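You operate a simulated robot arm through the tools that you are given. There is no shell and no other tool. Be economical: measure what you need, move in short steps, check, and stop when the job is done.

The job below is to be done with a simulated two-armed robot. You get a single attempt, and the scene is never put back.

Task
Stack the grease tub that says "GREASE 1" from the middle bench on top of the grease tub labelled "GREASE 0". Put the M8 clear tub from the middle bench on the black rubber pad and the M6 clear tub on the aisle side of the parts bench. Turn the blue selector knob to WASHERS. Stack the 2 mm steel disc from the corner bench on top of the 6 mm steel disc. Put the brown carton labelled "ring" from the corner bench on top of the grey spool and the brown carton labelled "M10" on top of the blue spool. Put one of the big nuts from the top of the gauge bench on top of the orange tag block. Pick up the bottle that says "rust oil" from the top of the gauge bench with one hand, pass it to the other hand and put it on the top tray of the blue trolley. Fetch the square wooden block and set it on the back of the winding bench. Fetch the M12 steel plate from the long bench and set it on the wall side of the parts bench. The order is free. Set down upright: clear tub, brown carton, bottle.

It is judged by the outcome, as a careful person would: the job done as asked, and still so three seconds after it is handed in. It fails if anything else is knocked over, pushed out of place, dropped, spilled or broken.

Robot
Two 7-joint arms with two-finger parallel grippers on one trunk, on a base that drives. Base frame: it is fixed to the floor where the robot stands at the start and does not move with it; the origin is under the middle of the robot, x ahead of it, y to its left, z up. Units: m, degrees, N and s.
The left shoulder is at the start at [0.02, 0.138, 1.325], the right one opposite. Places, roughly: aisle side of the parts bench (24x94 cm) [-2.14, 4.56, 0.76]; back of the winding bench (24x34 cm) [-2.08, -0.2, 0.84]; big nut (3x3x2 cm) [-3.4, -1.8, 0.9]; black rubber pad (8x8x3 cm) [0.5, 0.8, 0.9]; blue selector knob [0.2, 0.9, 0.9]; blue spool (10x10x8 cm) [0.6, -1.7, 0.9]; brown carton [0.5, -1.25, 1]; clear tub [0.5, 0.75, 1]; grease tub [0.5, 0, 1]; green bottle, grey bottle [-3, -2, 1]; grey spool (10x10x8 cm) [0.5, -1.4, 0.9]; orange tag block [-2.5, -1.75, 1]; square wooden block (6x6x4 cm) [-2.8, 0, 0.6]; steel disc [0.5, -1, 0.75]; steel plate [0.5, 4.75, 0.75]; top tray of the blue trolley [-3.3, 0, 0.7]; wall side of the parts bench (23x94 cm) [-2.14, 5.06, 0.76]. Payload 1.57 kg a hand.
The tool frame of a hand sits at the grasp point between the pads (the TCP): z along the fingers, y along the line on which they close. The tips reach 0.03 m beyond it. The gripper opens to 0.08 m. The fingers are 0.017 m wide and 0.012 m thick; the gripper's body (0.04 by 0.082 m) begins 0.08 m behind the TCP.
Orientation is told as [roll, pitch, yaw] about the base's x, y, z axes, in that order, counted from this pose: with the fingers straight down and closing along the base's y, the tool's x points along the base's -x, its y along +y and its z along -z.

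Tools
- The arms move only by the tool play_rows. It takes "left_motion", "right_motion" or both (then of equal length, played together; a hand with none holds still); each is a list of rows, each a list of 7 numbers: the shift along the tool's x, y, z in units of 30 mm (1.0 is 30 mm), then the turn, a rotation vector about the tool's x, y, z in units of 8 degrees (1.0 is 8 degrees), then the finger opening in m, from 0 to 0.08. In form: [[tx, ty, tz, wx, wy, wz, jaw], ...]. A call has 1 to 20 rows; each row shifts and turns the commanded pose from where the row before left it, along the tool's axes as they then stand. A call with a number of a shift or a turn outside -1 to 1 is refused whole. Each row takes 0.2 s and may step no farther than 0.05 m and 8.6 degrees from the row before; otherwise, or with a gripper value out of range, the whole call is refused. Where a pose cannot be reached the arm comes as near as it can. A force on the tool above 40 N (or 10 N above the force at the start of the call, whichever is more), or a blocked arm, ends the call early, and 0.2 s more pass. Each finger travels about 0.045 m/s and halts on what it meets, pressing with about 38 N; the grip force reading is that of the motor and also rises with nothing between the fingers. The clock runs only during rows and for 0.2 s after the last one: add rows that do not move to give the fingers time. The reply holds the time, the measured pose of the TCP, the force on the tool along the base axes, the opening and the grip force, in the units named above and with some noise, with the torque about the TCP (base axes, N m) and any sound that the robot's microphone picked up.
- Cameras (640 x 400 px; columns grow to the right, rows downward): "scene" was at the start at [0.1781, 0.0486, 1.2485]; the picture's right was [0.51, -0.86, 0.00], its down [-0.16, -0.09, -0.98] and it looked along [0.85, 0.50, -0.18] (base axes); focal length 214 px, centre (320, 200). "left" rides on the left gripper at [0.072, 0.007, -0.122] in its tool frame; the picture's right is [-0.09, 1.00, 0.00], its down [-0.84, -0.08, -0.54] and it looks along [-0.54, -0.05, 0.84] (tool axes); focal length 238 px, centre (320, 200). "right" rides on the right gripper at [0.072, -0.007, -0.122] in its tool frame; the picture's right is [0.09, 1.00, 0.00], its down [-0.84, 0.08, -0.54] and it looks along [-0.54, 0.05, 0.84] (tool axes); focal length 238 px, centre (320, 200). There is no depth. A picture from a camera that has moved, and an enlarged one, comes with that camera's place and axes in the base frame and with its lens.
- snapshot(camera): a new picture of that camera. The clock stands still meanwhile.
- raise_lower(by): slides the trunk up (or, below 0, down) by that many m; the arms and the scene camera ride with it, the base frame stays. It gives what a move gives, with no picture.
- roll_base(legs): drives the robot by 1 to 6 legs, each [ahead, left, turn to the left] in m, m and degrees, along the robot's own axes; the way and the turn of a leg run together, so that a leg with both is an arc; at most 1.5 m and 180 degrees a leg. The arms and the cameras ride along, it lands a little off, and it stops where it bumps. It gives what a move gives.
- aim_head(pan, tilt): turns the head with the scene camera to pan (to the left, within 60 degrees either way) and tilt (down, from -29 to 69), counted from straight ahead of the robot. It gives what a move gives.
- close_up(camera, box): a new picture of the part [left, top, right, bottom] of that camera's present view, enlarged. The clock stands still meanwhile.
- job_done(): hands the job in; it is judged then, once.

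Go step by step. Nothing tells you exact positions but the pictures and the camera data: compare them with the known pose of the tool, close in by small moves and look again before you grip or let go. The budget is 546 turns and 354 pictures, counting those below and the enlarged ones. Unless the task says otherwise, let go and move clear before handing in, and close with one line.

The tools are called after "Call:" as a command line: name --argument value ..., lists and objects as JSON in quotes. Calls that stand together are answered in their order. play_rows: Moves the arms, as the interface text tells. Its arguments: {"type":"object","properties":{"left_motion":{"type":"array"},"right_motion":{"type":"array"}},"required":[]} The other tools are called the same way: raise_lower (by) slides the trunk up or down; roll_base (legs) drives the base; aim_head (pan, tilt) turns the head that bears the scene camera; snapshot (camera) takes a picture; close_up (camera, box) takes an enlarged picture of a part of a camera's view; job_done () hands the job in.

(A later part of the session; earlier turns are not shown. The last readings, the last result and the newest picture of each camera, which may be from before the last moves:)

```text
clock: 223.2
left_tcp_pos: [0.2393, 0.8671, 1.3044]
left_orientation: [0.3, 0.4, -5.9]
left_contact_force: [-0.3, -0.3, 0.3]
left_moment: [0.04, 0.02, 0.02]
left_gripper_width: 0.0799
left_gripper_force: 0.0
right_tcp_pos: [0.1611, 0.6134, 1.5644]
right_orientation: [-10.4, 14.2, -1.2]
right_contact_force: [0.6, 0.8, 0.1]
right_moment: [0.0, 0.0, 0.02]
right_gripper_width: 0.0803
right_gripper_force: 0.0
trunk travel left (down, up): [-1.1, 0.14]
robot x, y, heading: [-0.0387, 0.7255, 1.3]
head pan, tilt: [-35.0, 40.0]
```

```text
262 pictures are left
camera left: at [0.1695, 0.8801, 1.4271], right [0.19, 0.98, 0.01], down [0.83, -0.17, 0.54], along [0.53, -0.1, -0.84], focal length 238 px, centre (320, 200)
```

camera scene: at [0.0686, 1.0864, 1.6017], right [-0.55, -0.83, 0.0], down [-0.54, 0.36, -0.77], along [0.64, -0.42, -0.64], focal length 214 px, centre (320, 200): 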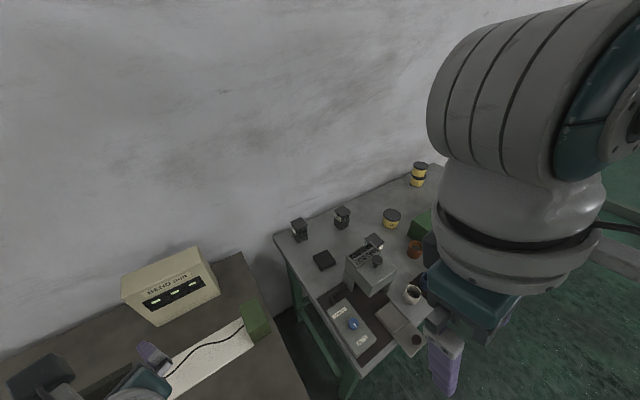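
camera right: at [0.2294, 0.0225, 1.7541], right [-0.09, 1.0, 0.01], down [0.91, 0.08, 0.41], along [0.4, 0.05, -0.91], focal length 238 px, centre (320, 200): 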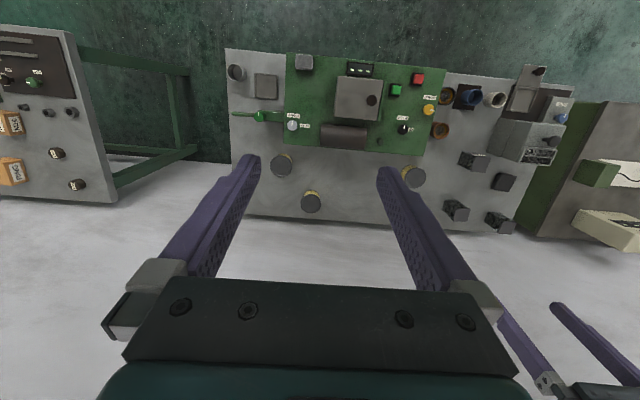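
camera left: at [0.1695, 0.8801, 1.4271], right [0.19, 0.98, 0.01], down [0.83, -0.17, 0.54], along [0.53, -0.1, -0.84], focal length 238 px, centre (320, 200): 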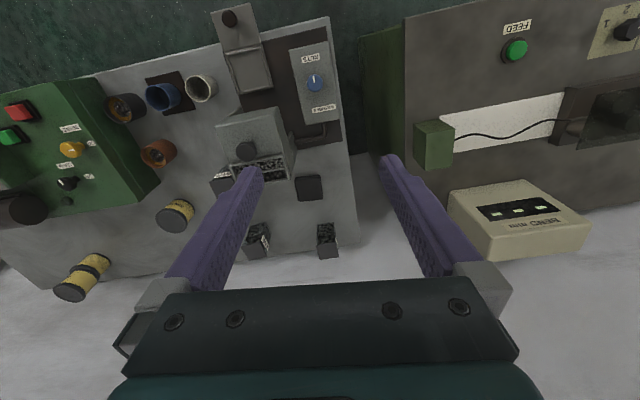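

Call:
play_rows --left_motion '[[0.37, -0.1, 0, 0, 0, -0.74, 0.08], [0, 0, 0, 0, 0, 0, 0.06]]'

Call:
raise_lower --by -0.32

Call:
snapshot --camera "left"

```text
clock: 223.8
left_tcp_pos: [0.2281, 0.8658, 1.3061]
left_orientation: [0.4, 0.4, 0.0]
left_contact_force: [0.8, -0.1, 0.7]
left_moment: [0.03, 0.0, 0.0]
left_gripper_width: 0.0598
left_gripper_force: 0.0
right_tcp_pos: [0.161, 0.6134, 1.5643]
right_orientation: [-10.4, 14.3, -1.1]
right_contact_force: [-0.6, -0.1, -0.2]
right_moment: [0.03, 0.0, -0.03]
right_gripper_width: 0.0799
right_gripper_force: 0.0
trunk travel left (down, up): [-1.1, 0.14]
robot x, y, heading: [-0.0401, 0.7274, 1.3]
head pan, tilt: [-35.0, 40.0]
```

```text
clock: 226.9
left_tcp_pos: [0.2293, 0.8659, 0.9855]
left_orientation: [0.4, 0.4, 0.0]
left_contact_force: [-0.2, -0.2, 0.4]
left_moment: [0.02, 0.01, -0.01]
left_gripper_width: 0.0601
left_gripper_force: 0.1
right_tcp_pos: [0.1609, 0.6128, 1.2455]
right_orientation: [-10.5, 14.3, -1.1]
right_contact_force: [-0.1, -0.1, 0.1]
right_moment: [0.02, 0.02, 0.03]
right_gripper_width: 0.0799
right_gripper_force: 0.1
trunk travel left (down, up): [-0.78, 0.46]
robot x, y, heading: [-0.0442, 0.7274, 1.4]
head pan, tilt: [-35.0, 40.0]
```

```text
261 pictures are left
camera left: at [0.1565, 0.8712, 1.1076], right [0.09, 1.0, 0.01], down [0.84, -0.08, 0.54], along [0.53, -0.04, -0.84], focal length 238 px, centre (320, 200)
```

left: 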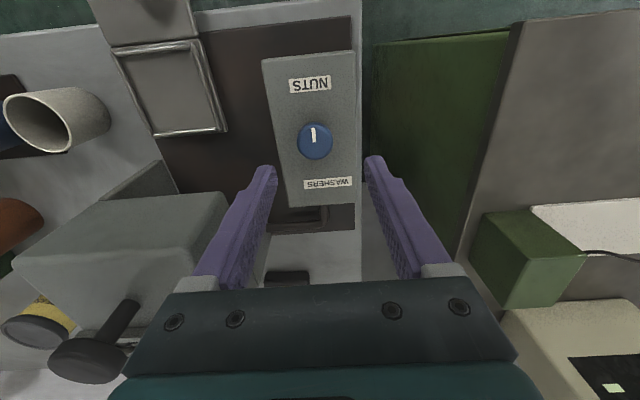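

The view is clear: pointer at NUTS. I lower over the knob.

Call:
play_rows --left_motion '[[-0.07, -0.14, 0.9, 0, 0, 0, 0.06], [0, 0, 0.9, 0, 0, 0, 0.06], [0, 0, 0.6, 0, 0, 0, 0.06], [0, 0, 0, 0, 0, 0, 0.06]]'

Call:
snapshot --camera "left"

```text
clock: 227.9
left_tcp_pos: [0.2304, 0.8611, 0.9125]
left_orientation: [0.3, 0.4, 0.1]
left_contact_force: [0.0, -1.0, -0.2]
left_moment: [0.02, 0.0, 0.03]
left_gripper_width: 0.0601
left_gripper_force: 0.1
right_tcp_pos: [0.1613, 0.6131, 1.2448]
right_orientation: [-10.5, 14.3, -1.0]
right_contact_force: [0.0, -0.8, 0.5]
right_moment: [-0.01, 0.02, -0.03]
right_gripper_width: 0.0799
right_gripper_force: 0.0
trunk travel left (down, up): [-0.78, 0.46]
robot x, y, heading: [-0.0409, 0.7287, 1.7]
head pan, tilt: [-35.0, 40.0]
```

```text
260 pictures are left
camera left: at [0.1569, 0.8672, 1.0344], right [0.09, 1.0, 0.01], down [0.84, -0.08, 0.54], along [0.53, -0.04, -0.84], focal length 238 px, centre (320, 200)
```

left: 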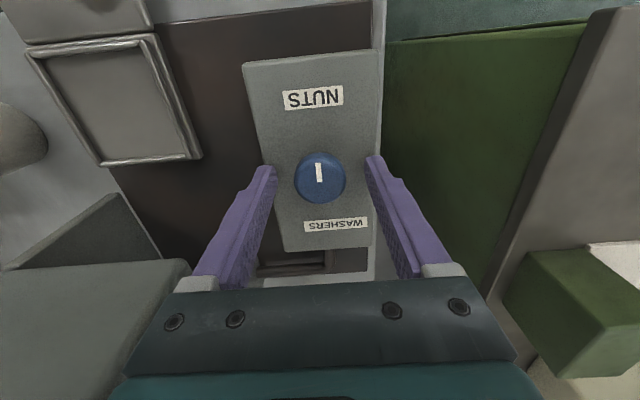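

Call:
play_rows --left_motion '[[0, 0, 0.2, 0, 0, 0, 0.06], [0, 0, 0, 0, 0, 0, 0.04], [0, 0, 0, 0, 0, 0, 0.025], [0, 0, 0, 0, 0, 0, 0.025], [0, 0, 0, 0, 0, 0, 0.025], [0, 0, 0, 0, 0, 0, 0.025]]'

Call:
snapshot --camera "left"

```text
clock: 228.4
left_tcp_pos: [0.229, 0.8588, 0.9111]
left_orientation: [-0.1, 0.5, -0.1]
left_contact_force: [-8.9, 0.9, 24.1]
left_moment: [0.02, 0.05, -0.05]
left_gripper_width: 0.0552
left_gripper_force: 8.8
right_tcp_pos: [0.1605, 0.6145, 1.2445]
right_orientation: [-10.5, 14.4, -1.0]
right_contact_force: [0.1, -0.8, 0.3]
right_moment: [0.01, 0.01, 0.0]
right_gripper_width: 0.0801
right_gripper_force: 0.1
trunk travel left (down, up): [-0.78, 0.46]
robot x, y, heading: [-0.0413, 0.7272, 1.5]
head pan, tilt: [-35.0, 40.0]
stopped in row 2 (left hand): the force on the tool passed its limit at 45 N (the readings are from after the stop); the commanded pose is now the measured one
```

```text
259 pictures are left
camera left: at [0.1575, 0.866, 1.0316], right [0.09, 1.0, 0.0], down [0.84, -0.08, 0.54], along [0.53, -0.05, -0.84], focal length 238 px, centre (320, 200)
```

left: 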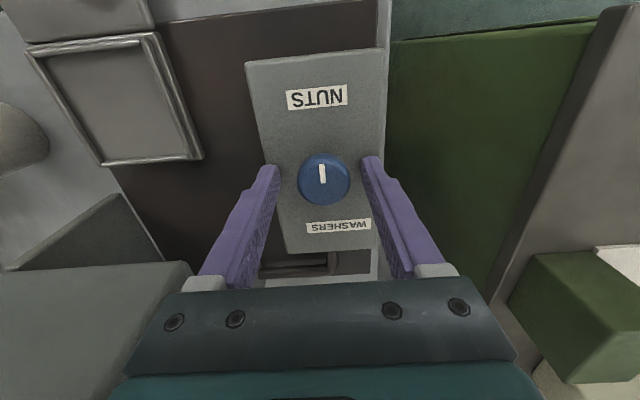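

Fingertips touched the box top (z≈0.88). I rise 2.5 mm, recenter and close.

Call:
play_rows --left_motion '[[0, 0.07, -0.09, 0, 0, 0, 0.055], [0, 0, 0, 0, 0, 0, 0.045], [0, 0, 0, 0, 0, 0, 0.03], [0, 0, 0, 0, 0, 0, 0.025], [0, 0, 0, 0, 0, 0, 0.025], [0, 0, 0, 0, 0, 0, 0.025]]'

```text
clock: 229.8
left_tcp_pos: [0.2305, 0.8614, 0.9122]
left_orientation: [0.1, 0.5, 0.0]
left_contact_force: [2.6, 1.8, -8.9]
left_moment: [0.07, -0.07, -0.01]
left_gripper_width: 0.0316
left_gripper_force: 39.7
right_tcp_pos: [0.1598, 0.6142, 1.2444]
right_orientation: [-10.5, 14.2, -1.1]
right_contact_force: [0.5, -0.3, -0.7]
right_moment: [0.01, -0.05, 0.03]
right_gripper_width: 0.08
right_gripper_force: 0.1
trunk travel left (down, up): [-0.78, 0.46]
robot x, y, heading: [-0.0389, 0.7276, 1.4]
head pan, tilt: [-35.0, 40.0]
```

Call:
play_rows --left_motion '[[0, 0, 0, 0, 0, 0.5, 0.025], [0, 0, 0, 0, 0, 1, 0.025], [0, 0, 0, 0, 0, 1, 0.025], [0, 0, 0, 0, 0, 1, 0.025]]'

Call:
close_up --camera "left" --box '[240, 100, 400, 240]'

```text
clock: 230.8
left_tcp_pos: [0.2302, 0.8588, 0.9116]
left_orientation: [-0.4, 0.2, -28.2]
left_contact_force: [-1.0, -5.7, 0.5]
left_moment: [-0.01, 0.07, 0.41]
left_gripper_width: 0.0314
left_gripper_force: 23.2
right_tcp_pos: [0.1611, 0.6123, 1.2445]
right_orientation: [-10.6, 14.3, -1.1]
right_contact_force: [1.2, 0.1, -0.1]
right_moment: [0.02, 0.02, -0.01]
right_gripper_width: 0.0803
right_gripper_force: 0.2
trunk travel left (down, up): [-0.78, 0.46]
robot x, y, heading: [-0.0374, 0.728, 1.3]
head pan, tilt: [-35.0, 40.0]
```

```text
2.86 times, centred on (320, 170) of left
camera zoom: at [0.1699, 0.8997, 1.0328], right [0.55, 0.83, -0.01], down [0.7, -0.46, 0.54], along [0.45, -0.3, -0.84], focal length 681 px, centre (320, 286)
```

zoom: 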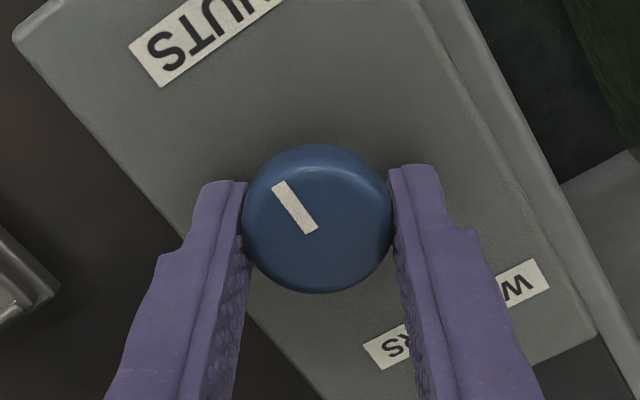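

The knob did not turn clockwise (torque 0.4 N·m, slipping). I try the other direction.

Call:
play_rows --left_motion '[[0, 0, 0, 0, 0, -0.5, 0.025], [0, 0, 0, 0, 0, -1, 0.025], [0, 0, 0, 0, 0, -1, 0.025], [0, 0, 0, 0, 0, -1, 0.025], [0, 0, 0, 0, 0, -1, 0.025], [0, 0, 0, 0, 0, -1, 0.025], [0, 0, 0, 0, 0, -1, 0.025]]'

Call:
close_up --camera "left" --box '[240, 100, 400, 240]'

```text
clock: 232.4
left_tcp_pos: [0.231, 0.8644, 0.9114]
left_orientation: [0.4, 0.3, 24.2]
left_contact_force: [8.4, 9.9, -14.4]
left_moment: [-0.28, 0.81, -0.05]
left_gripper_width: 0.0315
left_gripper_force: 40.0
right_tcp_pos: [0.1607, 0.615, 1.2445]
right_orientation: [-10.5, 14.3, -1.1]
right_contact_force: [-0.2, -0.3, 0.9]
right_moment: [0.0, 0.03, 0.02]
right_gripper_width: 0.0801
right_gripper_force: 0.1
trunk travel left (down, up): [-0.78, 0.46]
robot x, y, heading: [-0.0394, 0.7249, 1.4]
head pan, tilt: [-35.0, 40.0]
```

```text
2.86 times, centred on (320, 170) of left
camera zoom: at [0.1619, 0.8398, 1.033], right [-0.32, 0.95, 0.01], down [0.8, 0.27, 0.54], along [0.51, 0.18, -0.84], focal length 681 px, centre (320, 286)
```

zoom: 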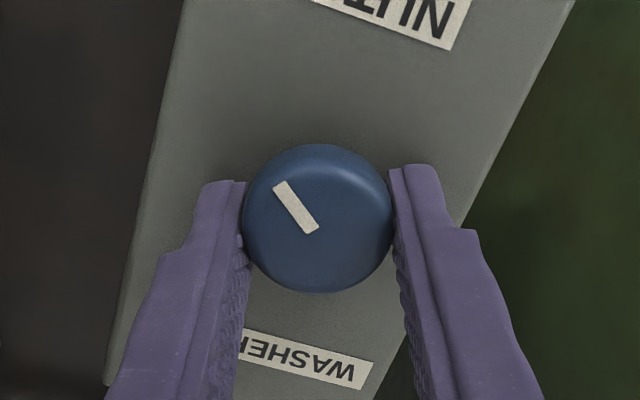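

It turns counter-clockwise. I continue to about yaw 70°, then regrip.

Call:
play_rows --left_motion '[[0, 0, 0, 0, 0, -1, 0.025], [0, 0, 0, 0, 0, -1, 0.025], [0, 0, 0, 0, 0, -1, 0.025], [0, 0, 0, 0, 0, -1, 0.025], [0, 0, 0, 0, 0, -1, 0.025], [0, 0, 0, 0, 0, 0, 0.025]]'

Call:
close_up --camera "left" --box '[240, 100, 400, 240]'

```text
clock: 233.8
left_tcp_pos: [0.2284, 0.8666, 0.9115]
left_orientation: [0.7, -0.1, 64.2]
left_contact_force: [-2.4, 18.2, -14.8]
left_moment: [-0.34, 0.29, -0.05]
left_gripper_width: 0.0314
left_gripper_force: 40.0
right_tcp_pos: [0.1591, 0.6151, 1.2448]
right_orientation: [-10.3, 14.4, -1.0]
right_contact_force: [-0.5, 0.0, 0.1]
right_moment: [0.0, 0.03, 0.02]
right_gripper_width: 0.0798
right_gripper_force: 0.1
trunk travel left (down, up): [-0.78, 0.46]
robot x, y, heading: [-0.0412, 0.7292, 1.5]
head pan, tilt: [-35.0, 40.0]
```

```text
2.86 times, centred on (320, 170) of left
camera zoom: at [0.1908, 0.8035, 1.0327], right [-0.86, 0.52, 0.01], down [0.44, 0.72, 0.54], along [0.27, 0.47, -0.84], focal length 681 px, centre (320, 286)
```

zoom: 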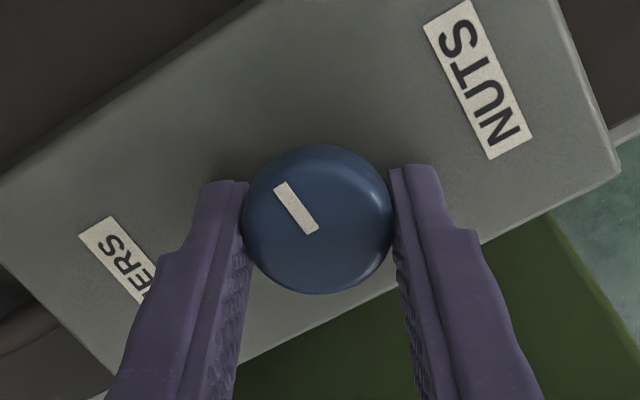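

Call:
play_rows --left_motion '[[0, 0, 0, 0, 0, 0, 0.045], [0, 0, 0, 0, 0, 0, 0.056], [0, 0, 0, 0, 0, 0, 0.056], [0, 0, 0, 0, 0, 1, 0.056], [0, 0, 0, 0, 0, 1, 0.056], [0, 0, 0, 0, 0, 1, 0.056], [0, 0, 0, 0, 0, 1, 0.056], [0, 0, 0, 0, 0, 1, 0.056], [0, 0, 0, 0, 0, 1, 0.056], [0, 0, 0, 0, 0, 1, 0.056], [0, 0, 0, 0, 0, 1, 0.056], [0, 0, 0, 0, 0, 1, 0.056], [0, 0, 0, 0, 0, 0, 0.056]]'

Call:
snapshot --camera "left"

```text
clock: 236.6
left_tcp_pos: [0.2308, 0.8609, 0.9128]
left_orientation: [-0.1, 0.4, -8.3]
left_contact_force: [-0.6, -0.1, -0.8]
left_moment: [0.04, 0.03, 0.0]
left_gripper_width: 0.0558
left_gripper_force: 0.0
right_tcp_pos: [0.1602, 0.6125, 1.2445]
right_orientation: [-10.5, 14.3, -1.1]
right_contact_force: [0.8, 1.2, -0.3]
right_moment: [-0.01, -0.01, 0.0]
right_gripper_width: 0.0803
right_gripper_force: 0.1
trunk travel left (down, up): [-0.78, 0.46]
robot x, y, heading: [-0.0382, 0.7275, 1.3]
head pan, tilt: [-35.0, 40.0]
```

```text
255 pictures are left
camera left: at [0.1597, 0.8772, 1.0336], right [0.23, 0.97, 0.0], down [0.82, -0.2, 0.54], along [0.52, -0.13, -0.84], focal length 238 px, centre (320, 200)
```

left: 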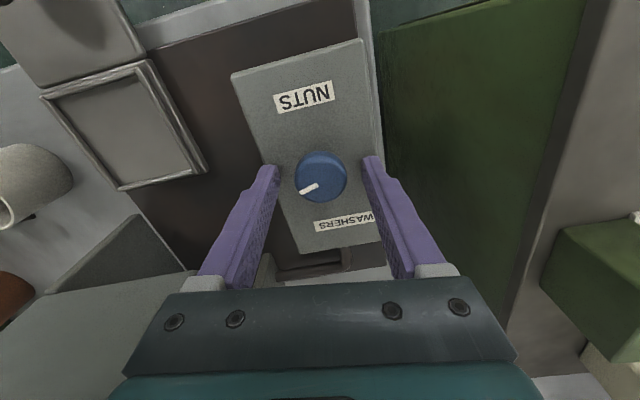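

Pointer now at about −60° from +x; WASHERS is at about +5°. I regrip and turn ~64° more.

Call:
play_rows --left_motion '[[0, 0, 0, 0, 0, 0, 0.035], [0, 0, 0, 0, 0, 0, 0.025], [0, 0, 0, 0, 0, 0, 0.025], [0, 0, 0, 0, 0, 0, 0.025], [0, 0, 0, 0, 0, -1, 0.025], [0, 0, 0, 0, 0, -1, 0.025], [0, 0, 0, 0, 0, -1, 0.025], [0, 0, 0, 0, 0, -1, 0.025], [0, 0, 0, 0, 0, -1, 0.025], [0, 0, 0, 0, 0, -1, 0.025], [0, 0, 0, 0, 0, -1, 0.025], [0, 0, 0, 0, 0, -1, 0.025], [0, 0, 0, 0, 0, 0, 0.025]]'

Call:
snapshot --camera "left"

```text
clock: 239.4
left_tcp_pos: [0.2281, 0.8663, 0.9122]
left_orientation: [0.7, -0.1, 56.0]
left_contact_force: [-15.8, 4.6, 32.6]
left_moment: [0.14, 0.2, -0.04]
left_gripper_width: 0.0312
left_gripper_force: 40.1
right_tcp_pos: [0.1594, 0.6142, 1.2443]
right_orientation: [-10.4, 14.4, -1.1]
right_contact_force: [0.4, 0.3, -0.5]
right_moment: [-0.02, -0.02, 0.02]
right_gripper_width: 0.0797
right_gripper_force: 0.0
trunk travel left (down, up): [-0.78, 0.46]
robot x, y, heading: [-0.0412, 0.7294, 1.5]
head pan, tilt: [-35.0, 40.0]
```

```text
254 pictures are left
camera left: at [0.1827, 0.8084, 1.033], right [-0.77, 0.63, 0.01], down [0.54, 0.65, 0.54], along [0.34, 0.43, -0.84], focal length 238 px, centre (320, 200)
```

left: 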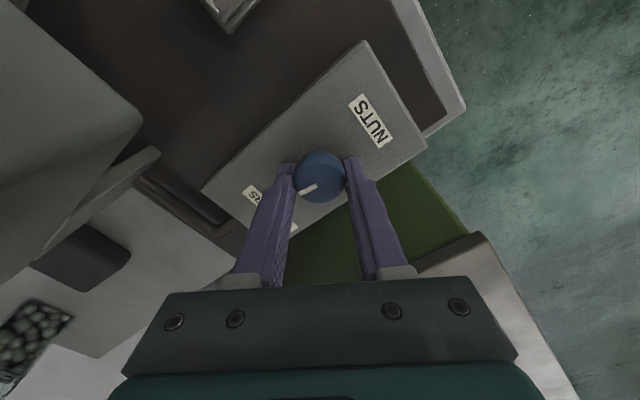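

The pointer now aims at the WASHERS label. I release, rise with the trunk and verify.

Call:
play_rows --left_motion '[[0, 0, 0, 0, 0, 0, 0.045], [0, 0, 0, 0, 0, 0, 0.06], [0, 0, 0, 0, 0, 0, 0.06]]'

Call:
raise_lower --by 0.25

Call:
play_rows --left_motion '[[0, 0, 0, 0, 0, 1, 0.08], [0, 0, 0, 0, 0, 1, 0.08], [0, 0, 0, 0, 0, 1, 0.08], [0, 0, 0, 0, 0, 1, 0.08], [0, 0, 0, 0, 0, 1, 0.08], [0, 0, 0, 0, 0, 1, 0.08], [0, 0, 0, 0, 0, 1, 0.08]]'

Call:
snapshot --camera "left"

Call:
close_up --camera "left" --box '[260, 30, 380, 150]'

```text
clock: 240.2
left_tcp_pos: [0.23, 0.863, 0.9109]
left_orientation: [0.4, 0.0, 56.0]
left_contact_force: [0.6, 0.0, 0.3]
left_moment: [0.02, 0.02, 0.01]
left_gripper_width: 0.0601
left_gripper_force: 0.0
right_tcp_pos: [0.1602, 0.6139, 1.2435]
right_orientation: [-10.5, 14.3, -1.1]
right_contact_force: [-0.5, -0.6, -0.1]
right_moment: [0.02, -0.02, 0.0]
right_gripper_width: 0.0798
right_gripper_force: 0.0
trunk travel left (down, up): [-0.78, 0.46]
robot x, y, heading: [-0.0421, 0.7239, 1.5]
head pan, tilt: [-35.0, 40.0]
```

```text
clock: 242.8
left_tcp_pos: [0.2299, 0.8637, 1.161]
left_orientation: [0.5, 0.0, 56.0]
left_contact_force: [0.5, 0.1, -0.1]
left_moment: [0.04, 0.0, 0.01]
left_gripper_width: 0.0599
left_gripper_force: 0.1
right_tcp_pos: [0.16, 0.6134, 1.4942]
right_orientation: [-10.4, 14.3, -1.1]
right_contact_force: [0.3, -0.6, -0.9]
right_moment: [0.04, 0.01, 0.0]
right_gripper_width: 0.0797
right_gripper_force: 0.0
trunk travel left (down, up): [-1.03, 0.21]
robot x, y, heading: [-0.0416, 0.7257, 1.6]
head pan, tilt: [-35.0, 40.0]
```

```text
clock: 244.4
left_tcp_pos: [0.2302, 0.8623, 1.1625]
left_orientation: [0.0, 0.4, -0.1]
left_contact_force: [-0.4, 0.6, 0.7]
left_moment: [0.02, 0.0, -0.01]
left_gripper_width: 0.0798
left_gripper_force: 0.1
right_tcp_pos: [0.161, 0.6128, 1.495]
right_orientation: [-10.5, 14.3, -1.2]
right_contact_force: [-0.9, -0.3, 0.3]
right_moment: [0.01, 0.02, -0.01]
right_gripper_width: 0.08
right_gripper_force: 0.0
trunk travel left (down, up): [-1.03, 0.21]
robot x, y, heading: [-0.043, 0.7264, 1.4]
head pan, tilt: [-35.0, 40.0]
```

```text
253 pictures are left
camera left: at [0.1579, 0.868, 1.2829], right [0.1, 1.0, 0.0], down [0.84, -0.08, 0.54], along [0.53, -0.05, -0.84], focal length 238 px, centre (320, 200)
```

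left: 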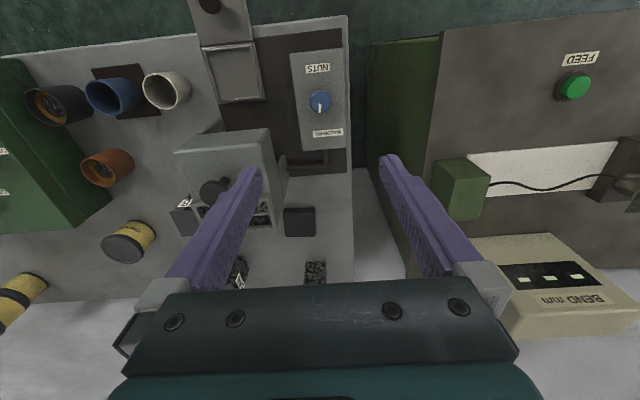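

```text
3.33 times, centred on (320, 90) of left
camera zoom: at [0.1579, 0.868, 1.2829], right [0.1, 1.0, 0.0], down [0.84, -0.08, 0.54], along [0.53, -0.05, -0.84], focal length 794 px, centre (320, 567)
```

zoom: 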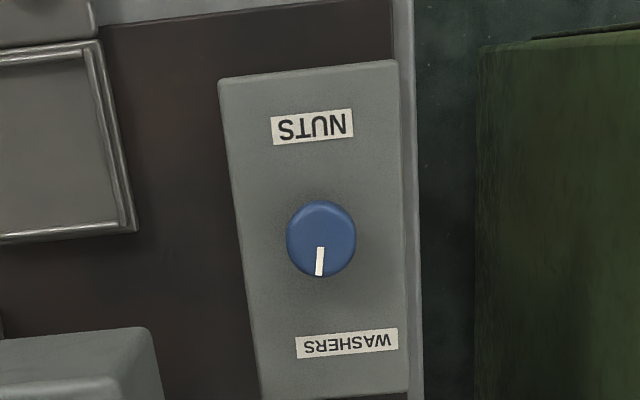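

The pointer is ~13° short of the WASHERS label's direction. I go back down for a small extra turn.

Call:
play_rows --left_motion '[[0, 0, 0, 0, 0, 0, 0.06], [0, 0, 0, 0, 0, 0, 0.056], [0, 0, 0, 0, 0, 0, 0.056]]'

Call:
raise_lower --by -0.248

Call:
play_rows --left_motion '[[0, 0, 0, 0, 0, 0, 0.04], [0, 0, 0, 0, 0, 0, 0.025], [0, 0, 0, 0, 0, 0, 0.025], [0, 0, 0, 0, 0, 0, 0.025], [0, 0, 0, 0, 0, -0.9, 0.025], [0, 0, 0, 0, 0, -0.9, 0.025], [0, 0, 0, 0, 0, 0, 0.025]]'

Call:
close_up --camera "left" --box '[240, 100, 400, 240]'

```text
clock: 245.2
left_tcp_pos: [0.2301, 0.861, 1.1626]
left_orientation: [0.1, 0.4, -0.1]
left_contact_force: [-0.3, -0.1, -0.8]
left_moment: [0.0, -0.02, -0.03]
left_gripper_width: 0.0556
left_gripper_force: 0.1
right_tcp_pos: [0.1609, 0.6128, 1.4945]
right_orientation: [-10.5, 14.3, -1.0]
right_contact_force: [0.5, 0.1, -0.5]
right_moment: [-0.01, 0.0, -0.01]
right_gripper_width: 0.0803
right_gripper_force: 0.0
trunk travel left (down, up): [-1.03, 0.21]
robot x, y, heading: [-0.0421, 0.7285, 1.5]
head pan, tilt: [-35.0, 40.0]
```

```text
clock: 247.7
left_tcp_pos: [0.2303, 0.8607, 0.9134]
left_orientation: [0.0, 0.4, 0.0]
left_contact_force: [-0.7, -0.4, 1.5]
left_moment: [-0.01, 0.03, 0.0]
left_gripper_width: 0.0562
left_gripper_force: 0.2
right_tcp_pos: [0.1599, 0.6129, 1.2466]
right_orientation: [-10.5, 14.2, -1.1]
right_contact_force: [-1.5, -0.4, 0.2]
right_moment: [-0.02, 0.04, -0.02]
right_gripper_width: 0.0798
right_gripper_force: 0.1
trunk travel left (down, up): [-0.782, 0.458]
robot x, y, heading: [-0.0415, 0.7325, 1.8]
head pan, tilt: [-35.0, 40.0]
```

```text
clock: 249.3
left_tcp_pos: [0.2298, 0.8626, 0.9144]
left_orientation: [0.3, 0.3, 14.5]
left_contact_force: [1.3, 7.0, -6.3]
left_moment: [0.26, -0.19, -0.52]
left_gripper_width: 0.0313
left_gripper_force: 39.9
right_tcp_pos: [0.1601, 0.6149, 1.2461]
right_orientation: [-10.6, 14.3, -1.1]
right_contact_force: [-0.5, -0.4, 0.3]
right_moment: [0.03, 0.02, 0.03]
right_gripper_width: 0.0798
right_gripper_force: 0.1
trunk travel left (down, up): [-0.782, 0.458]
robot x, y, heading: [-0.0398, 0.7274, 1.4]
head pan, tilt: [-35.0, 40.0]
```

```text
2.86 times, centred on (320, 170) of left
camera zoom: at [0.1579, 0.8508, 1.0349], right [-0.16, 0.99, 0.0], down [0.83, 0.13, 0.54], along [0.53, 0.09, -0.84], focal length 681 px, centre (320, 286)
```

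zoom: 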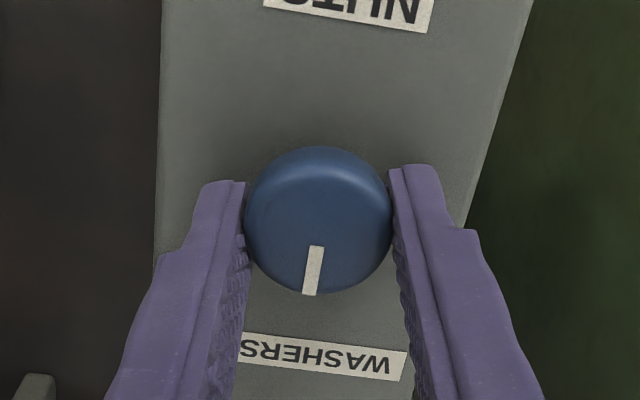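

Torque rose to the stop: the knob is at its WASHERS end. I release and rise.

Call:
play_rows --left_motion '[[0, 0, 0, 0, 0, 0, 0.04], [0, 0, 0, 0, 0, 0, 0.056], [0, 0, 0, 0, 0, 0, 0.06]]'

Call:
raise_lower --by 0.25

Call:
play_rows --left_motion '[[0, 0, 0, 0, 0, 0.9, 0.08], [0, 0, 0, 0, 0, 0.9, 0.08], [0, 0, 0, 0, 0, 0, 0.08]]'

Call:
close_up --camera "left" --box '[260, 30, 380, 150]'

```text
clock: 250.1
left_tcp_pos: [0.2297, 0.8622, 0.9144]
left_orientation: [0.1, 0.5, 14.5]
left_contact_force: [-0.2, -0.8, -0.7]
left_moment: [-0.03, 0.01, -0.01]
left_gripper_width: 0.06
left_gripper_force: 0.1
right_tcp_pos: [0.1608, 0.6139, 1.2461]
right_orientation: [-10.5, 14.3, -1.2]
right_contact_force: [0.1, -1.0, -0.3]
right_moment: [0.02, 0.01, 0.04]
right_gripper_width: 0.0801
right_gripper_force: 0.1
trunk travel left (down, up): [-0.782, 0.458]
robot x, y, heading: [-0.0403, 0.7245, 1.4]
head pan, tilt: [-35.0, 40.0]
```

```text
clock: 252.7
left_tcp_pos: [0.2306, 0.8617, 1.1647]
left_orientation: [0.2, 0.4, 14.4]
left_contact_force: [-0.1, -1.0, 0.4]
left_moment: [-0.01, -0.02, -0.01]
left_gripper_width: 0.0598
left_gripper_force: 0.0
right_tcp_pos: [0.1611, 0.6131, 1.4946]
right_orientation: [-10.5, 14.2, -1.1]
right_contact_force: [-1.1, -0.2, 0.2]
right_moment: [0.0, -0.04, -0.01]
right_gripper_width: 0.0801
right_gripper_force: 0.0
trunk travel left (down, up): [-1.032, 0.208]
robot x, y, heading: [-0.0404, 0.7249, 1.4]
head pan, tilt: [-35.0, 40.0]
```

```text
clock: 253.5
left_tcp_pos: [0.2295, 0.86, 1.1626]
left_orientation: [0.0, 0.3, -0.1]
left_contact_force: [0.1, 0.3, -0.3]
left_moment: [-0.01, -0.01, 0.01]
left_gripper_width: 0.0801
left_gripper_force: 0.0
right_tcp_pos: [0.161, 0.6115, 1.4959]
right_orientation: [-10.5, 14.3, -1.0]
right_contact_force: [-0.5, -0.3, 0.7]
right_moment: [-0.01, -0.01, 0.01]
right_gripper_width: 0.0801
right_gripper_force: 0.0
trunk travel left (down, up): [-1.032, 0.208]
robot x, y, heading: [-0.0409, 0.7273, 1.4]
head pan, tilt: [-35.0, 40.0]
```

```text
3.33 times, centred on (320, 90) of left
camera zoom: at [0.1575, 0.8676, 1.2846], right [0.09, 1.0, 0.0], down [0.84, -0.08, 0.54], along [0.53, -0.05, -0.84], focal length 794 px, centre (320, 567)
```

zoom: 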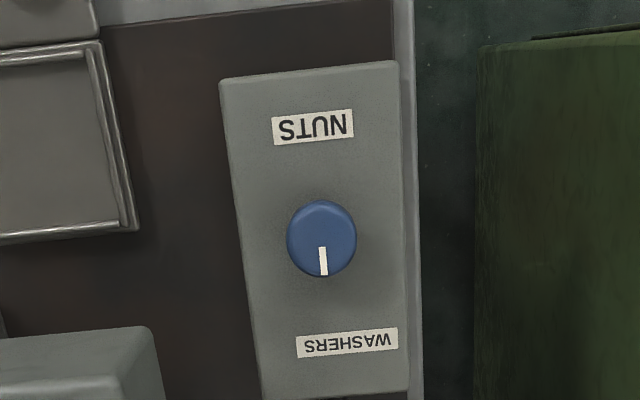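

The knob is at WASHERS. Next, M8: I move over it (≈(0.395, 0.62)).

Call:
raise_lower --by 0.08

Call:
roll_base --legs '[[0, -0.24, 0], [0.15, 0, 0]]'

Call:
snapshot --camera "left"

```text
clock: 254.7
left_tcp_pos: [0.2299, 0.8613, 1.2424]
left_orientation: [0.0, 0.5, 0.0]
left_contact_force: [-0.1, -0.5, -1.2]
left_moment: [0.03, 0.04, 0.03]
left_gripper_width: 0.0799
left_gripper_force: 0.1
right_tcp_pos: [0.1605, 0.6127, 1.5756]
right_orientation: [-10.6, 14.3, -1.1]
right_contact_force: [-0.9, 0.5, 0.4]
right_moment: [-0.02, -0.04, 0.03]
right_gripper_width: 0.0802
right_gripper_force: 0.1
trunk travel left (down, up): [-1.112, 0.128]
robot x, y, heading: [-0.0364, 0.726, 1.3]
head pan, tilt: [-35.0, 40.0]
```

```text
clock: 257.4
left_tcp_pos: [0.3852, 0.6281, 1.2429]
left_orientation: [0.1, 0.5, 0.1]
left_contact_force: [-0.4, -0.2, -0.1]
left_moment: [-0.01, -0.02, -0.03]
left_gripper_width: 0.0801
left_gripper_force: 0.1
right_tcp_pos: [0.3165, 0.3793, 1.5766]
right_orientation: [-10.5, 14.4, -1.1]
right_contact_force: [-0.7, 0.0, 0.4]
right_moment: [0.0, -0.01, 0.0]
right_gripper_width: 0.0802
right_gripper_force: 0.1
trunk travel left (down, up): [-1.112, 0.128]
robot x, y, heading: [0.1151, 0.4988, 1.5]
head pan, tilt: [-35.0, 40.0]
```

```text
249 pictures are left
camera left: at [0.3133, 0.6341, 1.3645], right [0.09, 1.0, 0.0], down [0.84, -0.08, 0.54], along [0.53, -0.05, -0.84], focal length 238 px, centre (320, 200)
```

left: 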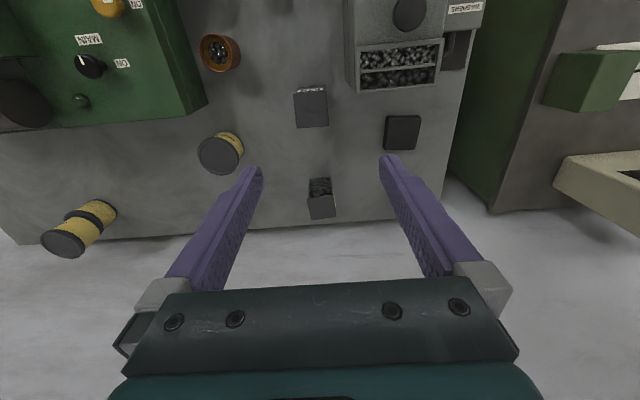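

M8's lid is ≈5.6 cm square at ≈(0.399, 0.610). I align and lower.

Call:
play_rows --left_motion '[[-0.45, -0.6, 0, 0, 0, 0, 0.072], [0, 0, 0, 0, 0, 0, 0.072]]'

Call:
raise_lower --by -0.22

Call:
snapshot --camera "left"

```text
clock: 258.0
left_tcp_pos: [0.4, 0.6102, 1.2433]
left_orientation: [0.0, 0.3, 0.0]
left_contact_force: [0.1, -0.6, -0.1]
left_moment: [0.03, -0.01, -0.02]
left_gripper_width: 0.0721
left_gripper_force: 0.0
right_tcp_pos: [0.3162, 0.38, 1.5777]
right_orientation: [-10.5, 14.4, -0.9]
right_contact_force: [-0.2, 0.2, -0.3]
right_moment: [0.04, -0.02, 0.0]
right_gripper_width: 0.0796
right_gripper_force: 0.1
trunk travel left (down, up): [-1.112, 0.128]
robot x, y, heading: [0.1128, 0.4955, 1.5]
head pan, tilt: [-35.0, 40.0]
```

```text
clock: 260.4
left_tcp_pos: [0.3993, 0.6098, 1.0238]
left_orientation: [0.1, 0.4, 0.1]
left_contact_force: [-0.5, -0.3, -1.1]
left_moment: [-0.01, 0.03, -0.01]
left_gripper_width: 0.072
left_gripper_force: 0.1
right_tcp_pos: [0.316, 0.3795, 1.3573]
right_orientation: [-10.5, 14.5, -0.8]
right_contact_force: [-0.6, 0.3, -0.1]
right_moment: [-0.03, 0.02, 0.03]
right_gripper_width: 0.0799
right_gripper_force: 0.0
trunk travel left (down, up): [-0.892, 0.348]
robot x, y, heading: [0.1141, 0.4927, 1.7]
head pan, tilt: [-35.0, 40.0]
```

```text
248 pictures are left
camera left: at [0.3271, 0.616, 1.1452], right [0.09, 1.0, 0.0], down [0.84, -0.08, 0.54], along [0.53, -0.05, -0.84], focal length 238 px, centre (320, 200)
```

left: 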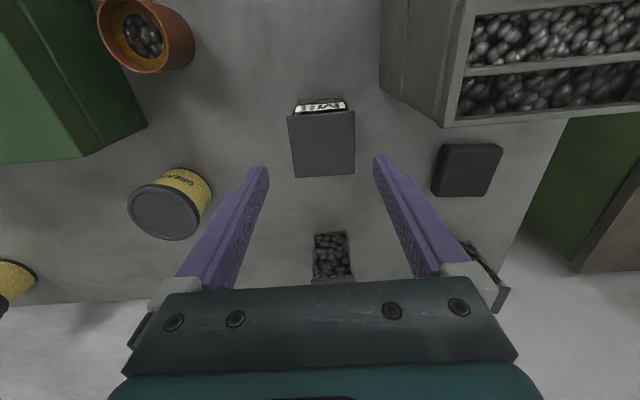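

Call:
play_rows --left_motion '[[0.06, 0.06, 0, 0, 0, 0, 0.072], [0, 0, 0, 0, 0, 0, 0.072]]'

Call:
raise_lower --by -0.06

Call:
snapshot --camera "left"

```text
clock: 261.0
left_tcp_pos: [0.3969, 0.6113, 1.0241]
left_orientation: [0.0, 0.4, -0.1]
left_contact_force: [-0.1, -0.9, -0.4]
left_moment: [-0.02, 0.0, -0.02]
left_gripper_width: 0.0722
left_gripper_force: 0.1
right_tcp_pos: [0.3171, 0.3797, 1.3576]
right_orientation: [-10.5, 14.4, -1.0]
right_contact_force: [0.1, 0.1, -0.2]
right_moment: [0.0, -0.01, 0.01]
right_gripper_width: 0.0802
right_gripper_force: 0.2
trunk travel left (down, up): [-0.892, 0.348]
robot x, y, heading: [0.1164, 0.4904, 1.3]
head pan, tilt: [-35.0, 40.0]
```

```text
clock: 262.0
left_tcp_pos: [0.397, 0.6108, 0.9635]
left_orientation: [0.0, 0.4, 0.0]
left_contact_force: [-0.1, -0.4, 0.3]
left_moment: [-0.02, 0.0, 0.01]
left_gripper_width: 0.0719
left_gripper_force: 0.1
right_tcp_pos: [0.3177, 0.3805, 1.2959]
right_orientation: [-10.5, 14.3, -0.9]
right_contact_force: [-0.6, 1.0, 0.4]
right_moment: [0.01, 0.02, -0.01]
right_gripper_width: 0.0801
right_gripper_force: 0.0
trunk travel left (down, up): [-0.832, 0.408]
robot x, y, heading: [0.1165, 0.4925, 1.6]
head pan, tilt: [-35.0, 40.0]
```

```text
247 pictures are left
camera left: at [0.3249, 0.6179, 1.0854], right [0.09, 1.0, 0.0], down [0.84, -0.08, 0.54], along [0.53, -0.05, -0.84], focal length 238 px, centre (320, 200)
```

left: 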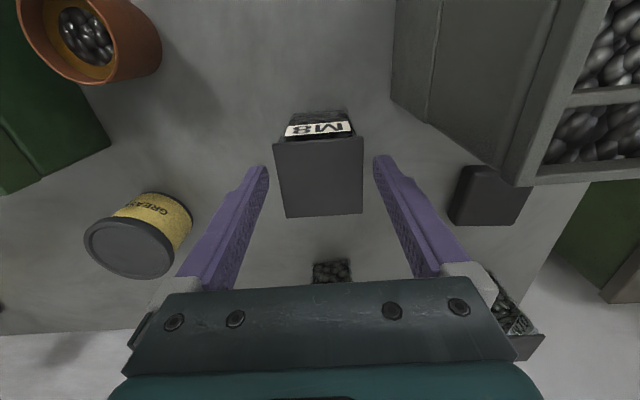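

Call:
raise_lower --by -0.037

Call:
play_rows --left_motion '[[0, 0, 0, 0, 0, 0, 0.06], [0, 0, 0, 0, 0, 0, 0.045], [0, 0, 0, 0, 0, 0, 0.04], [0, 0, 0, 0, 0, 0, 0.04], [0, 0, 0, 0, 0, 0, 0.04]]'

Call:
snapshot --camera "left"

```text
clock: 262.8
left_tcp_pos: [0.3973, 0.612, 0.9274]
left_orientation: [0.0, 0.3, 0.0]
left_contact_force: [-0.6, -0.2, 0.1]
left_moment: [-0.01, 0.0, 0.02]
left_gripper_width: 0.0721
left_gripper_force: 0.2
right_tcp_pos: [0.3168, 0.3799, 1.2601]
right_orientation: [-10.5, 14.3, -1.0]
right_contact_force: [0.5, 0.3, 1.1]
right_moment: [0.01, 0.01, -0.01]
right_gripper_width: 0.0801
right_gripper_force: 0.1
trunk travel left (down, up): [-0.795, 0.445]
robot x, y, heading: [0.1108, 0.497, 1.2]
head pan, tilt: [-35.0, 40.0]
```

```text
clock: 264.0
left_tcp_pos: [0.3967, 0.6099, 0.9277]
left_orientation: [0.0, 0.3, -0.1]
left_contact_force: [-1.5, 1.4, 1.8]
left_moment: [0.02, 0.03, -0.06]
left_gripper_width: 0.0559
left_gripper_force: 38.2
right_tcp_pos: [0.3169, 0.3797, 1.2596]
right_orientation: [-10.6, 14.4, -1.1]
right_contact_force: [-0.1, 0.2, 0.3]
right_moment: [-0.01, -0.02, -0.03]
right_gripper_width: 0.08
right_gripper_force: 0.1
trunk travel left (down, up): [-0.795, 0.445]
robot x, y, heading: [0.1131, 0.4915, 1.3]
head pan, tilt: [-35.0, 40.0]
```

```text
246 pictures are left
camera left: at [0.3248, 0.6181, 1.0484], right [0.09, 1.0, 0.0], down [0.84, -0.08, 0.54], along [0.53, -0.05, -0.84], focal length 238 px, centre (320, 200)
```

left: 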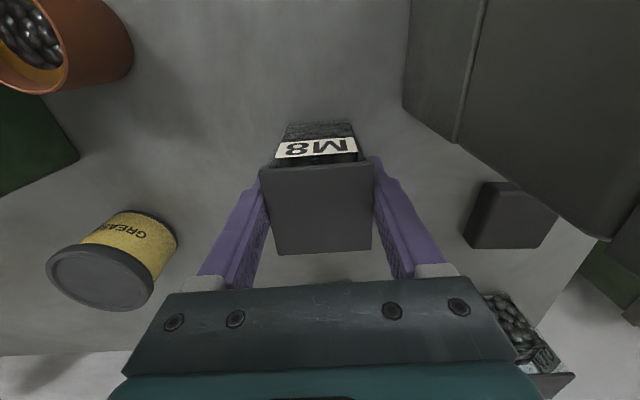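

M8 held (5.6 cm). I lift, move ahead first and then left to the pad.

Call:
raise_lower --by 0.12

Call:
roll_base --legs '[[0.075, 0, 0], [0, 0.1, 0]]'

Call:
snapshot --camera "left"

```text
clock: 265.5
left_tcp_pos: [0.3966, 0.6116, 1.0478]
left_orientation: [0.0, 0.4, 0.0]
left_contact_force: [0.5, 1.2, -3.7]
left_moment: [-0.02, 0.01, 0.03]
left_gripper_width: 0.0558
left_gripper_force: 37.5
right_tcp_pos: [0.3165, 0.3799, 1.3803]
right_orientation: [-10.6, 14.4, -1.0]
right_contact_force: [0.0, 0.3, -0.1]
right_moment: [0.0, 0.01, -0.02]
right_gripper_width: 0.0799
right_gripper_force: 0.0
trunk travel left (down, up): [-0.915, 0.325]
robot x, y, heading: [0.1126, 0.4959, 1.5]
head pan, tilt: [-35.0, 40.0]
```

```text
clock: 267.3
left_tcp_pos: [0.4692, 0.7127, 1.0477]
left_orientation: [0.1, 0.4, 0.1]
left_contact_force: [-0.1, -0.3, -3.4]
left_moment: [0.02, 0.03, -0.01]
left_gripper_width: 0.0559
left_gripper_force: 38.4
right_tcp_pos: [0.3902, 0.4819, 1.3792]
right_orientation: [-10.5, 14.4, -0.9]
right_contact_force: [0.4, 0.2, -0.8]
right_moment: [0.01, 0.0, -0.01]
right_gripper_width: 0.0801
right_gripper_force: 0.1
trunk travel left (down, up): [-0.915, 0.325]
robot x, y, heading: [0.1853, 0.594, 1.6]
head pan, tilt: [-35.0, 40.0]
```

```text
245 pictures are left
camera left: at [0.3968, 0.7186, 1.1683], right [0.09, 1.0, 0.0], down [0.84, -0.08, 0.54], along [0.53, -0.05, -0.84], focal length 238 px, centre (320, 200)
```

left: 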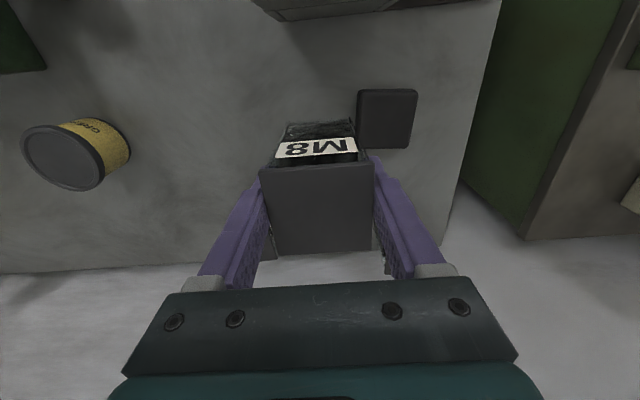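

Call:
roll_base --legs '[[0.003, 0.079, 0]]'

Call:
raise_lower --by -0.05

Call:
snapshot --camera "left"

```text
clock: 268.3
left_tcp_pos: [0.4697, 0.7934, 1.0471]
left_orientation: [0.0, 0.4, 0.2]
left_contact_force: [0.4, 0.7, -4.4]
left_moment: [0.01, 0.0, 0.04]
left_gripper_width: 0.056
left_gripper_force: 37.9
right_tcp_pos: [0.3898, 0.5613, 1.3799]
right_orientation: [-10.5, 14.3, -0.9]
right_contact_force: [-0.1, -0.4, -0.6]
right_moment: [-0.04, 0.02, 0.05]
right_gripper_width: 0.0799
right_gripper_force: 0.0
trunk travel left (down, up): [-0.915, 0.325]
robot x, y, heading: [0.1929, 0.676, 1.7]
head pan, tilt: [-35.0, 40.0]
```

```text
clock: 269.2
left_tcp_pos: [0.4685, 0.792, 0.9976]
left_orientation: [0.1, 0.4, 0.2]
left_contact_force: [0.8, -1.2, -3.7]
left_moment: [-0.02, 0.01, 0.02]
left_gripper_width: 0.0561
left_gripper_force: 38.0
right_tcp_pos: [0.3899, 0.5608, 1.3299]
right_orientation: [-10.5, 14.3, -0.9]
right_contact_force: [0.5, 0.6, 0.3]
right_moment: [-0.02, 0.04, 0.01]
right_gripper_width: 0.0799
right_gripper_force: 0.1
trunk travel left (down, up): [-0.865, 0.375]
robot x, y, heading: [0.1878, 0.6748, 1.6]
head pan, tilt: [-35.0, 40.0]
```

```text
244 pictures are left
camera left: at [0.3974, 0.7989, 1.1182], right [0.09, 1.0, 0.0], down [0.84, -0.07, 0.54], along [0.53, -0.05, -0.84], focal length 238 px, centre (320, 200)
```

left: 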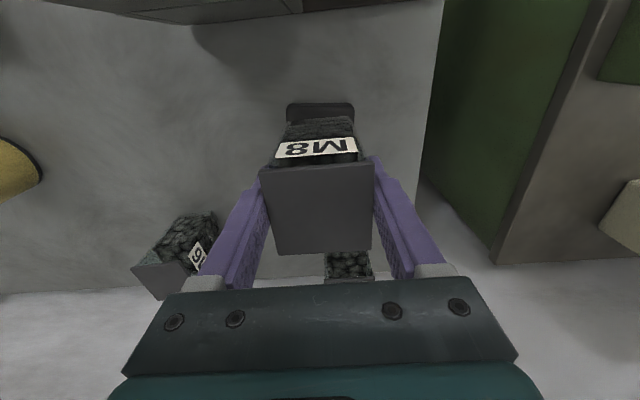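

Call:
play_rows --left_motion '[[-0.18, 0.02, 0, 0, 0, 0, 0.04], [0, 0, 0, 0, 0, 0, 0.04]]'

Call:
raise_lower --by -0.03

Call:
play_rows --left_motion '[[0, 0, 0.12, 0, 0, 0, 0.04], [0, 0, 0.1, 0, 0, 0, 0.04], [0, 0, 0, 0, 0, 0, 0.04]]'

Call:
snapshot --camera "left"

```text
clock: 269.8
left_tcp_pos: [0.4749, 0.7921, 0.9963]
left_orientation: [0.0, 0.5, 0.1]
left_contact_force: [0.0, 0.1, -4.2]
left_moment: [-0.01, 0.05, 0.0]
left_gripper_width: 0.0558
left_gripper_force: 38.0
right_tcp_pos: [0.3899, 0.5611, 1.329]
right_orientation: [-10.5, 14.4, -0.9]
right_contact_force: [0.5, -1.0, 0.5]
right_moment: [0.0, -0.02, 0.0]
right_gripper_width: 0.08
right_gripper_force: 0.1
trunk travel left (down, up): [-0.865, 0.375]
robot x, y, heading: [0.1908, 0.6717, 1.4]
head pan, tilt: [-35.0, 40.0]
```

```text
clock: 270.6
left_tcp_pos: [0.4762, 0.7939, 0.9671]
left_orientation: [0.0, 0.4, 0.1]
left_contact_force: [-0.5, -0.2, -3.3]
left_moment: [-0.01, 0.03, 0.04]
left_gripper_width: 0.0556
left_gripper_force: 37.7
right_tcp_pos: [0.3899, 0.5614, 1.2997]
right_orientation: [-10.5, 14.3, -0.9]
right_contact_force: [0.2, 0.3, -0.5]
right_moment: [-0.01, -0.01, -0.01]
right_gripper_width: 0.0801
right_gripper_force: 0.1
trunk travel left (down, up): [-0.835, 0.405]
robot x, y, heading: [0.1878, 0.6765, 1.8]
head pan, tilt: [-35.0, 40.0]
```

```text
clock: 271.4
left_tcp_pos: [0.4763, 0.7918, 0.9599]
left_orientation: [0.0, 0.3, 0.2]
left_contact_force: [0.3, -0.3, -3.3]
left_moment: [-0.02, -0.03, 0.01]
left_gripper_width: 0.0558
left_gripper_force: 37.5
right_tcp_pos: [0.391, 0.5616, 1.2991]
right_orientation: [-10.5, 14.5, -0.9]
right_contact_force: [0.2, -0.1, -0.2]
right_moment: [-0.01, -0.02, 0.02]
right_gripper_width: 0.0802
right_gripper_force: 0.1
trunk travel left (down, up): [-0.835, 0.405]
robot x, y, heading: [0.1862, 0.674, 1.6]
head pan, tilt: [-35.0, 40.0]
```

```text
243 pictures are left
camera left: at [0.4035, 0.7995, 1.0813], right [0.09, 1.0, 0.0], down [0.84, -0.07, 0.54], along [0.53, -0.05, -0.84], focal length 238 px, centre (320, 200)
```

left: 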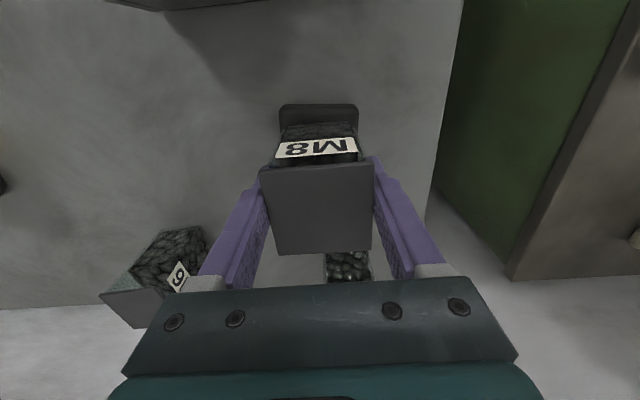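

Call:
play_rows --left_motion '[[0, 0, 0.08, 0, 0, 0, 0.04], [0, 0, 0.08, 0, 0, 0, 0.04], [0, 0, 0, 0, 0, 0, 0.04]]'

```text
clock: 272.2
left_tcp_pos: [0.4739, 0.7936, 0.9555]
left_orientation: [0.0, 0.4, 0.2]
left_contact_force: [-0.3, -0.5, -3.4]
left_moment: [0.02, 0.03, 0.0]
left_gripper_width: 0.0557
left_gripper_force: 38.0
right_tcp_pos: [0.3901, 0.5618, 1.2997]
right_orientation: [-10.4, 14.4, -0.9]
right_contact_force: [-0.9, -0.1, 0.5]
right_moment: [-0.03, -0.02, -0.04]
right_gripper_width: 0.0803
right_gripper_force: 0.0
trunk travel left (down, up): [-0.835, 0.405]
robot x, y, heading: [0.1882, 0.672, 1.7]
head pan, tilt: [-35.0, 40.0]
```

Call:
play_rows --left_motion '[[0, 0, 0.08, 0, 0, 0, 0.04], [0, 0, 0.08, 0, 0, 0, 0.04], [0, 0, 0.08, 0, 0, 0, 0.04], [0, 0, 0, 0, 0, 0, 0.04]]'

```text
clock: 273.2
left_tcp_pos: [0.4773, 0.7944, 0.9495]
left_orientation: [-0.1, 0.3, 0.3]
left_contact_force: [-10.4, -0.8, 36.0]
left_moment: [0.03, 0.15, -0.01]
left_gripper_width: 0.056
left_gripper_force: 37.6
right_tcp_pos: [0.3907, 0.5619, 1.3003]
right_orientation: [-10.5, 14.4, -0.8]
right_contact_force: [0.4, 1.0, -0.7]
right_moment: [0.0, -0.04, -0.01]
right_gripper_width: 0.0799
right_gripper_force: 0.2
trunk travel left (down, up): [-0.835, 0.405]
robot x, y, heading: [0.1899, 0.6755, 1.5]
head pan, tilt: [-35.0, 40.0]
```

Contact with the pad. I relieve, release and rise with the trunk.

Call:
play_rows --left_motion '[[0, 0, -0.05, 0, 0, 0, 0.04], [0, 0, 0, 0, 0, 0, 0.058], [0, 0, 0, 0, 0, 0, 0.07], [0, 0, 0, 0, 0, 0, 0.075]]'

Call:
raise_lower --by 0.15

Call:
snapshot --camera "left"

```text
clock: 274.2
left_tcp_pos: [0.476, 0.7945, 0.9497]
left_orientation: [0.0, 0.4, 0.2]
left_contact_force: [0.1, 0.4, 0.0]
left_moment: [-0.02, 0.02, -0.02]
left_gripper_width: 0.0753
left_gripper_force: 0.1
right_tcp_pos: [0.3887, 0.5608, 1.2997]
right_orientation: [-10.5, 14.4, -0.9]
right_contact_force: [0.0, -0.2, 0.4]
right_moment: [-0.01, -0.01, -0.04]
right_gripper_width: 0.08
right_gripper_force: 0.0
trunk travel left (down, up): [-0.835, 0.405]
robot x, y, heading: [0.1914, 0.6739, 1.6]
head pan, tilt: [-35.0, 40.0]
```

```text
clock: 275.9
left_tcp_pos: [0.4751, 0.7932, 1.0985]
left_orientation: [0.0, 0.4, 0.1]
left_contact_force: [-0.2, -0.4, 0.2]
left_moment: [0.05, -0.02, -0.03]
left_gripper_width: 0.0748
left_gripper_force: 0.1
right_tcp_pos: [0.3908, 0.561, 1.4505]
right_orientation: [-10.5, 14.3, -0.9]
right_contact_force: [0.0, 0.2, 0.0]
right_moment: [0.04, 0.02, -0.02]
right_gripper_width: 0.0799
right_gripper_force: 0.0
trunk travel left (down, up): [-0.985, 0.255]
robot x, y, heading: [0.188, 0.6748, 1.7]
head pan, tilt: [-35.0, 40.0]
```

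```text
242 pictures are left
camera left: at [0.4034, 0.7997, 1.2209], right [0.09, 1.0, 0.0], down [0.84, -0.07, 0.54], along [0.53, -0.05, -0.84], focal length 238 px, centre (320, 200)
```

left: 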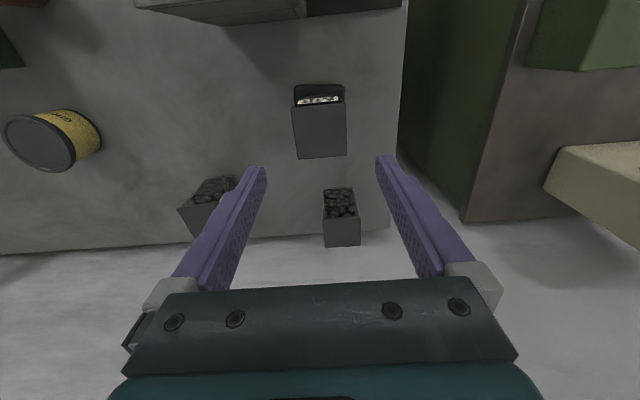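

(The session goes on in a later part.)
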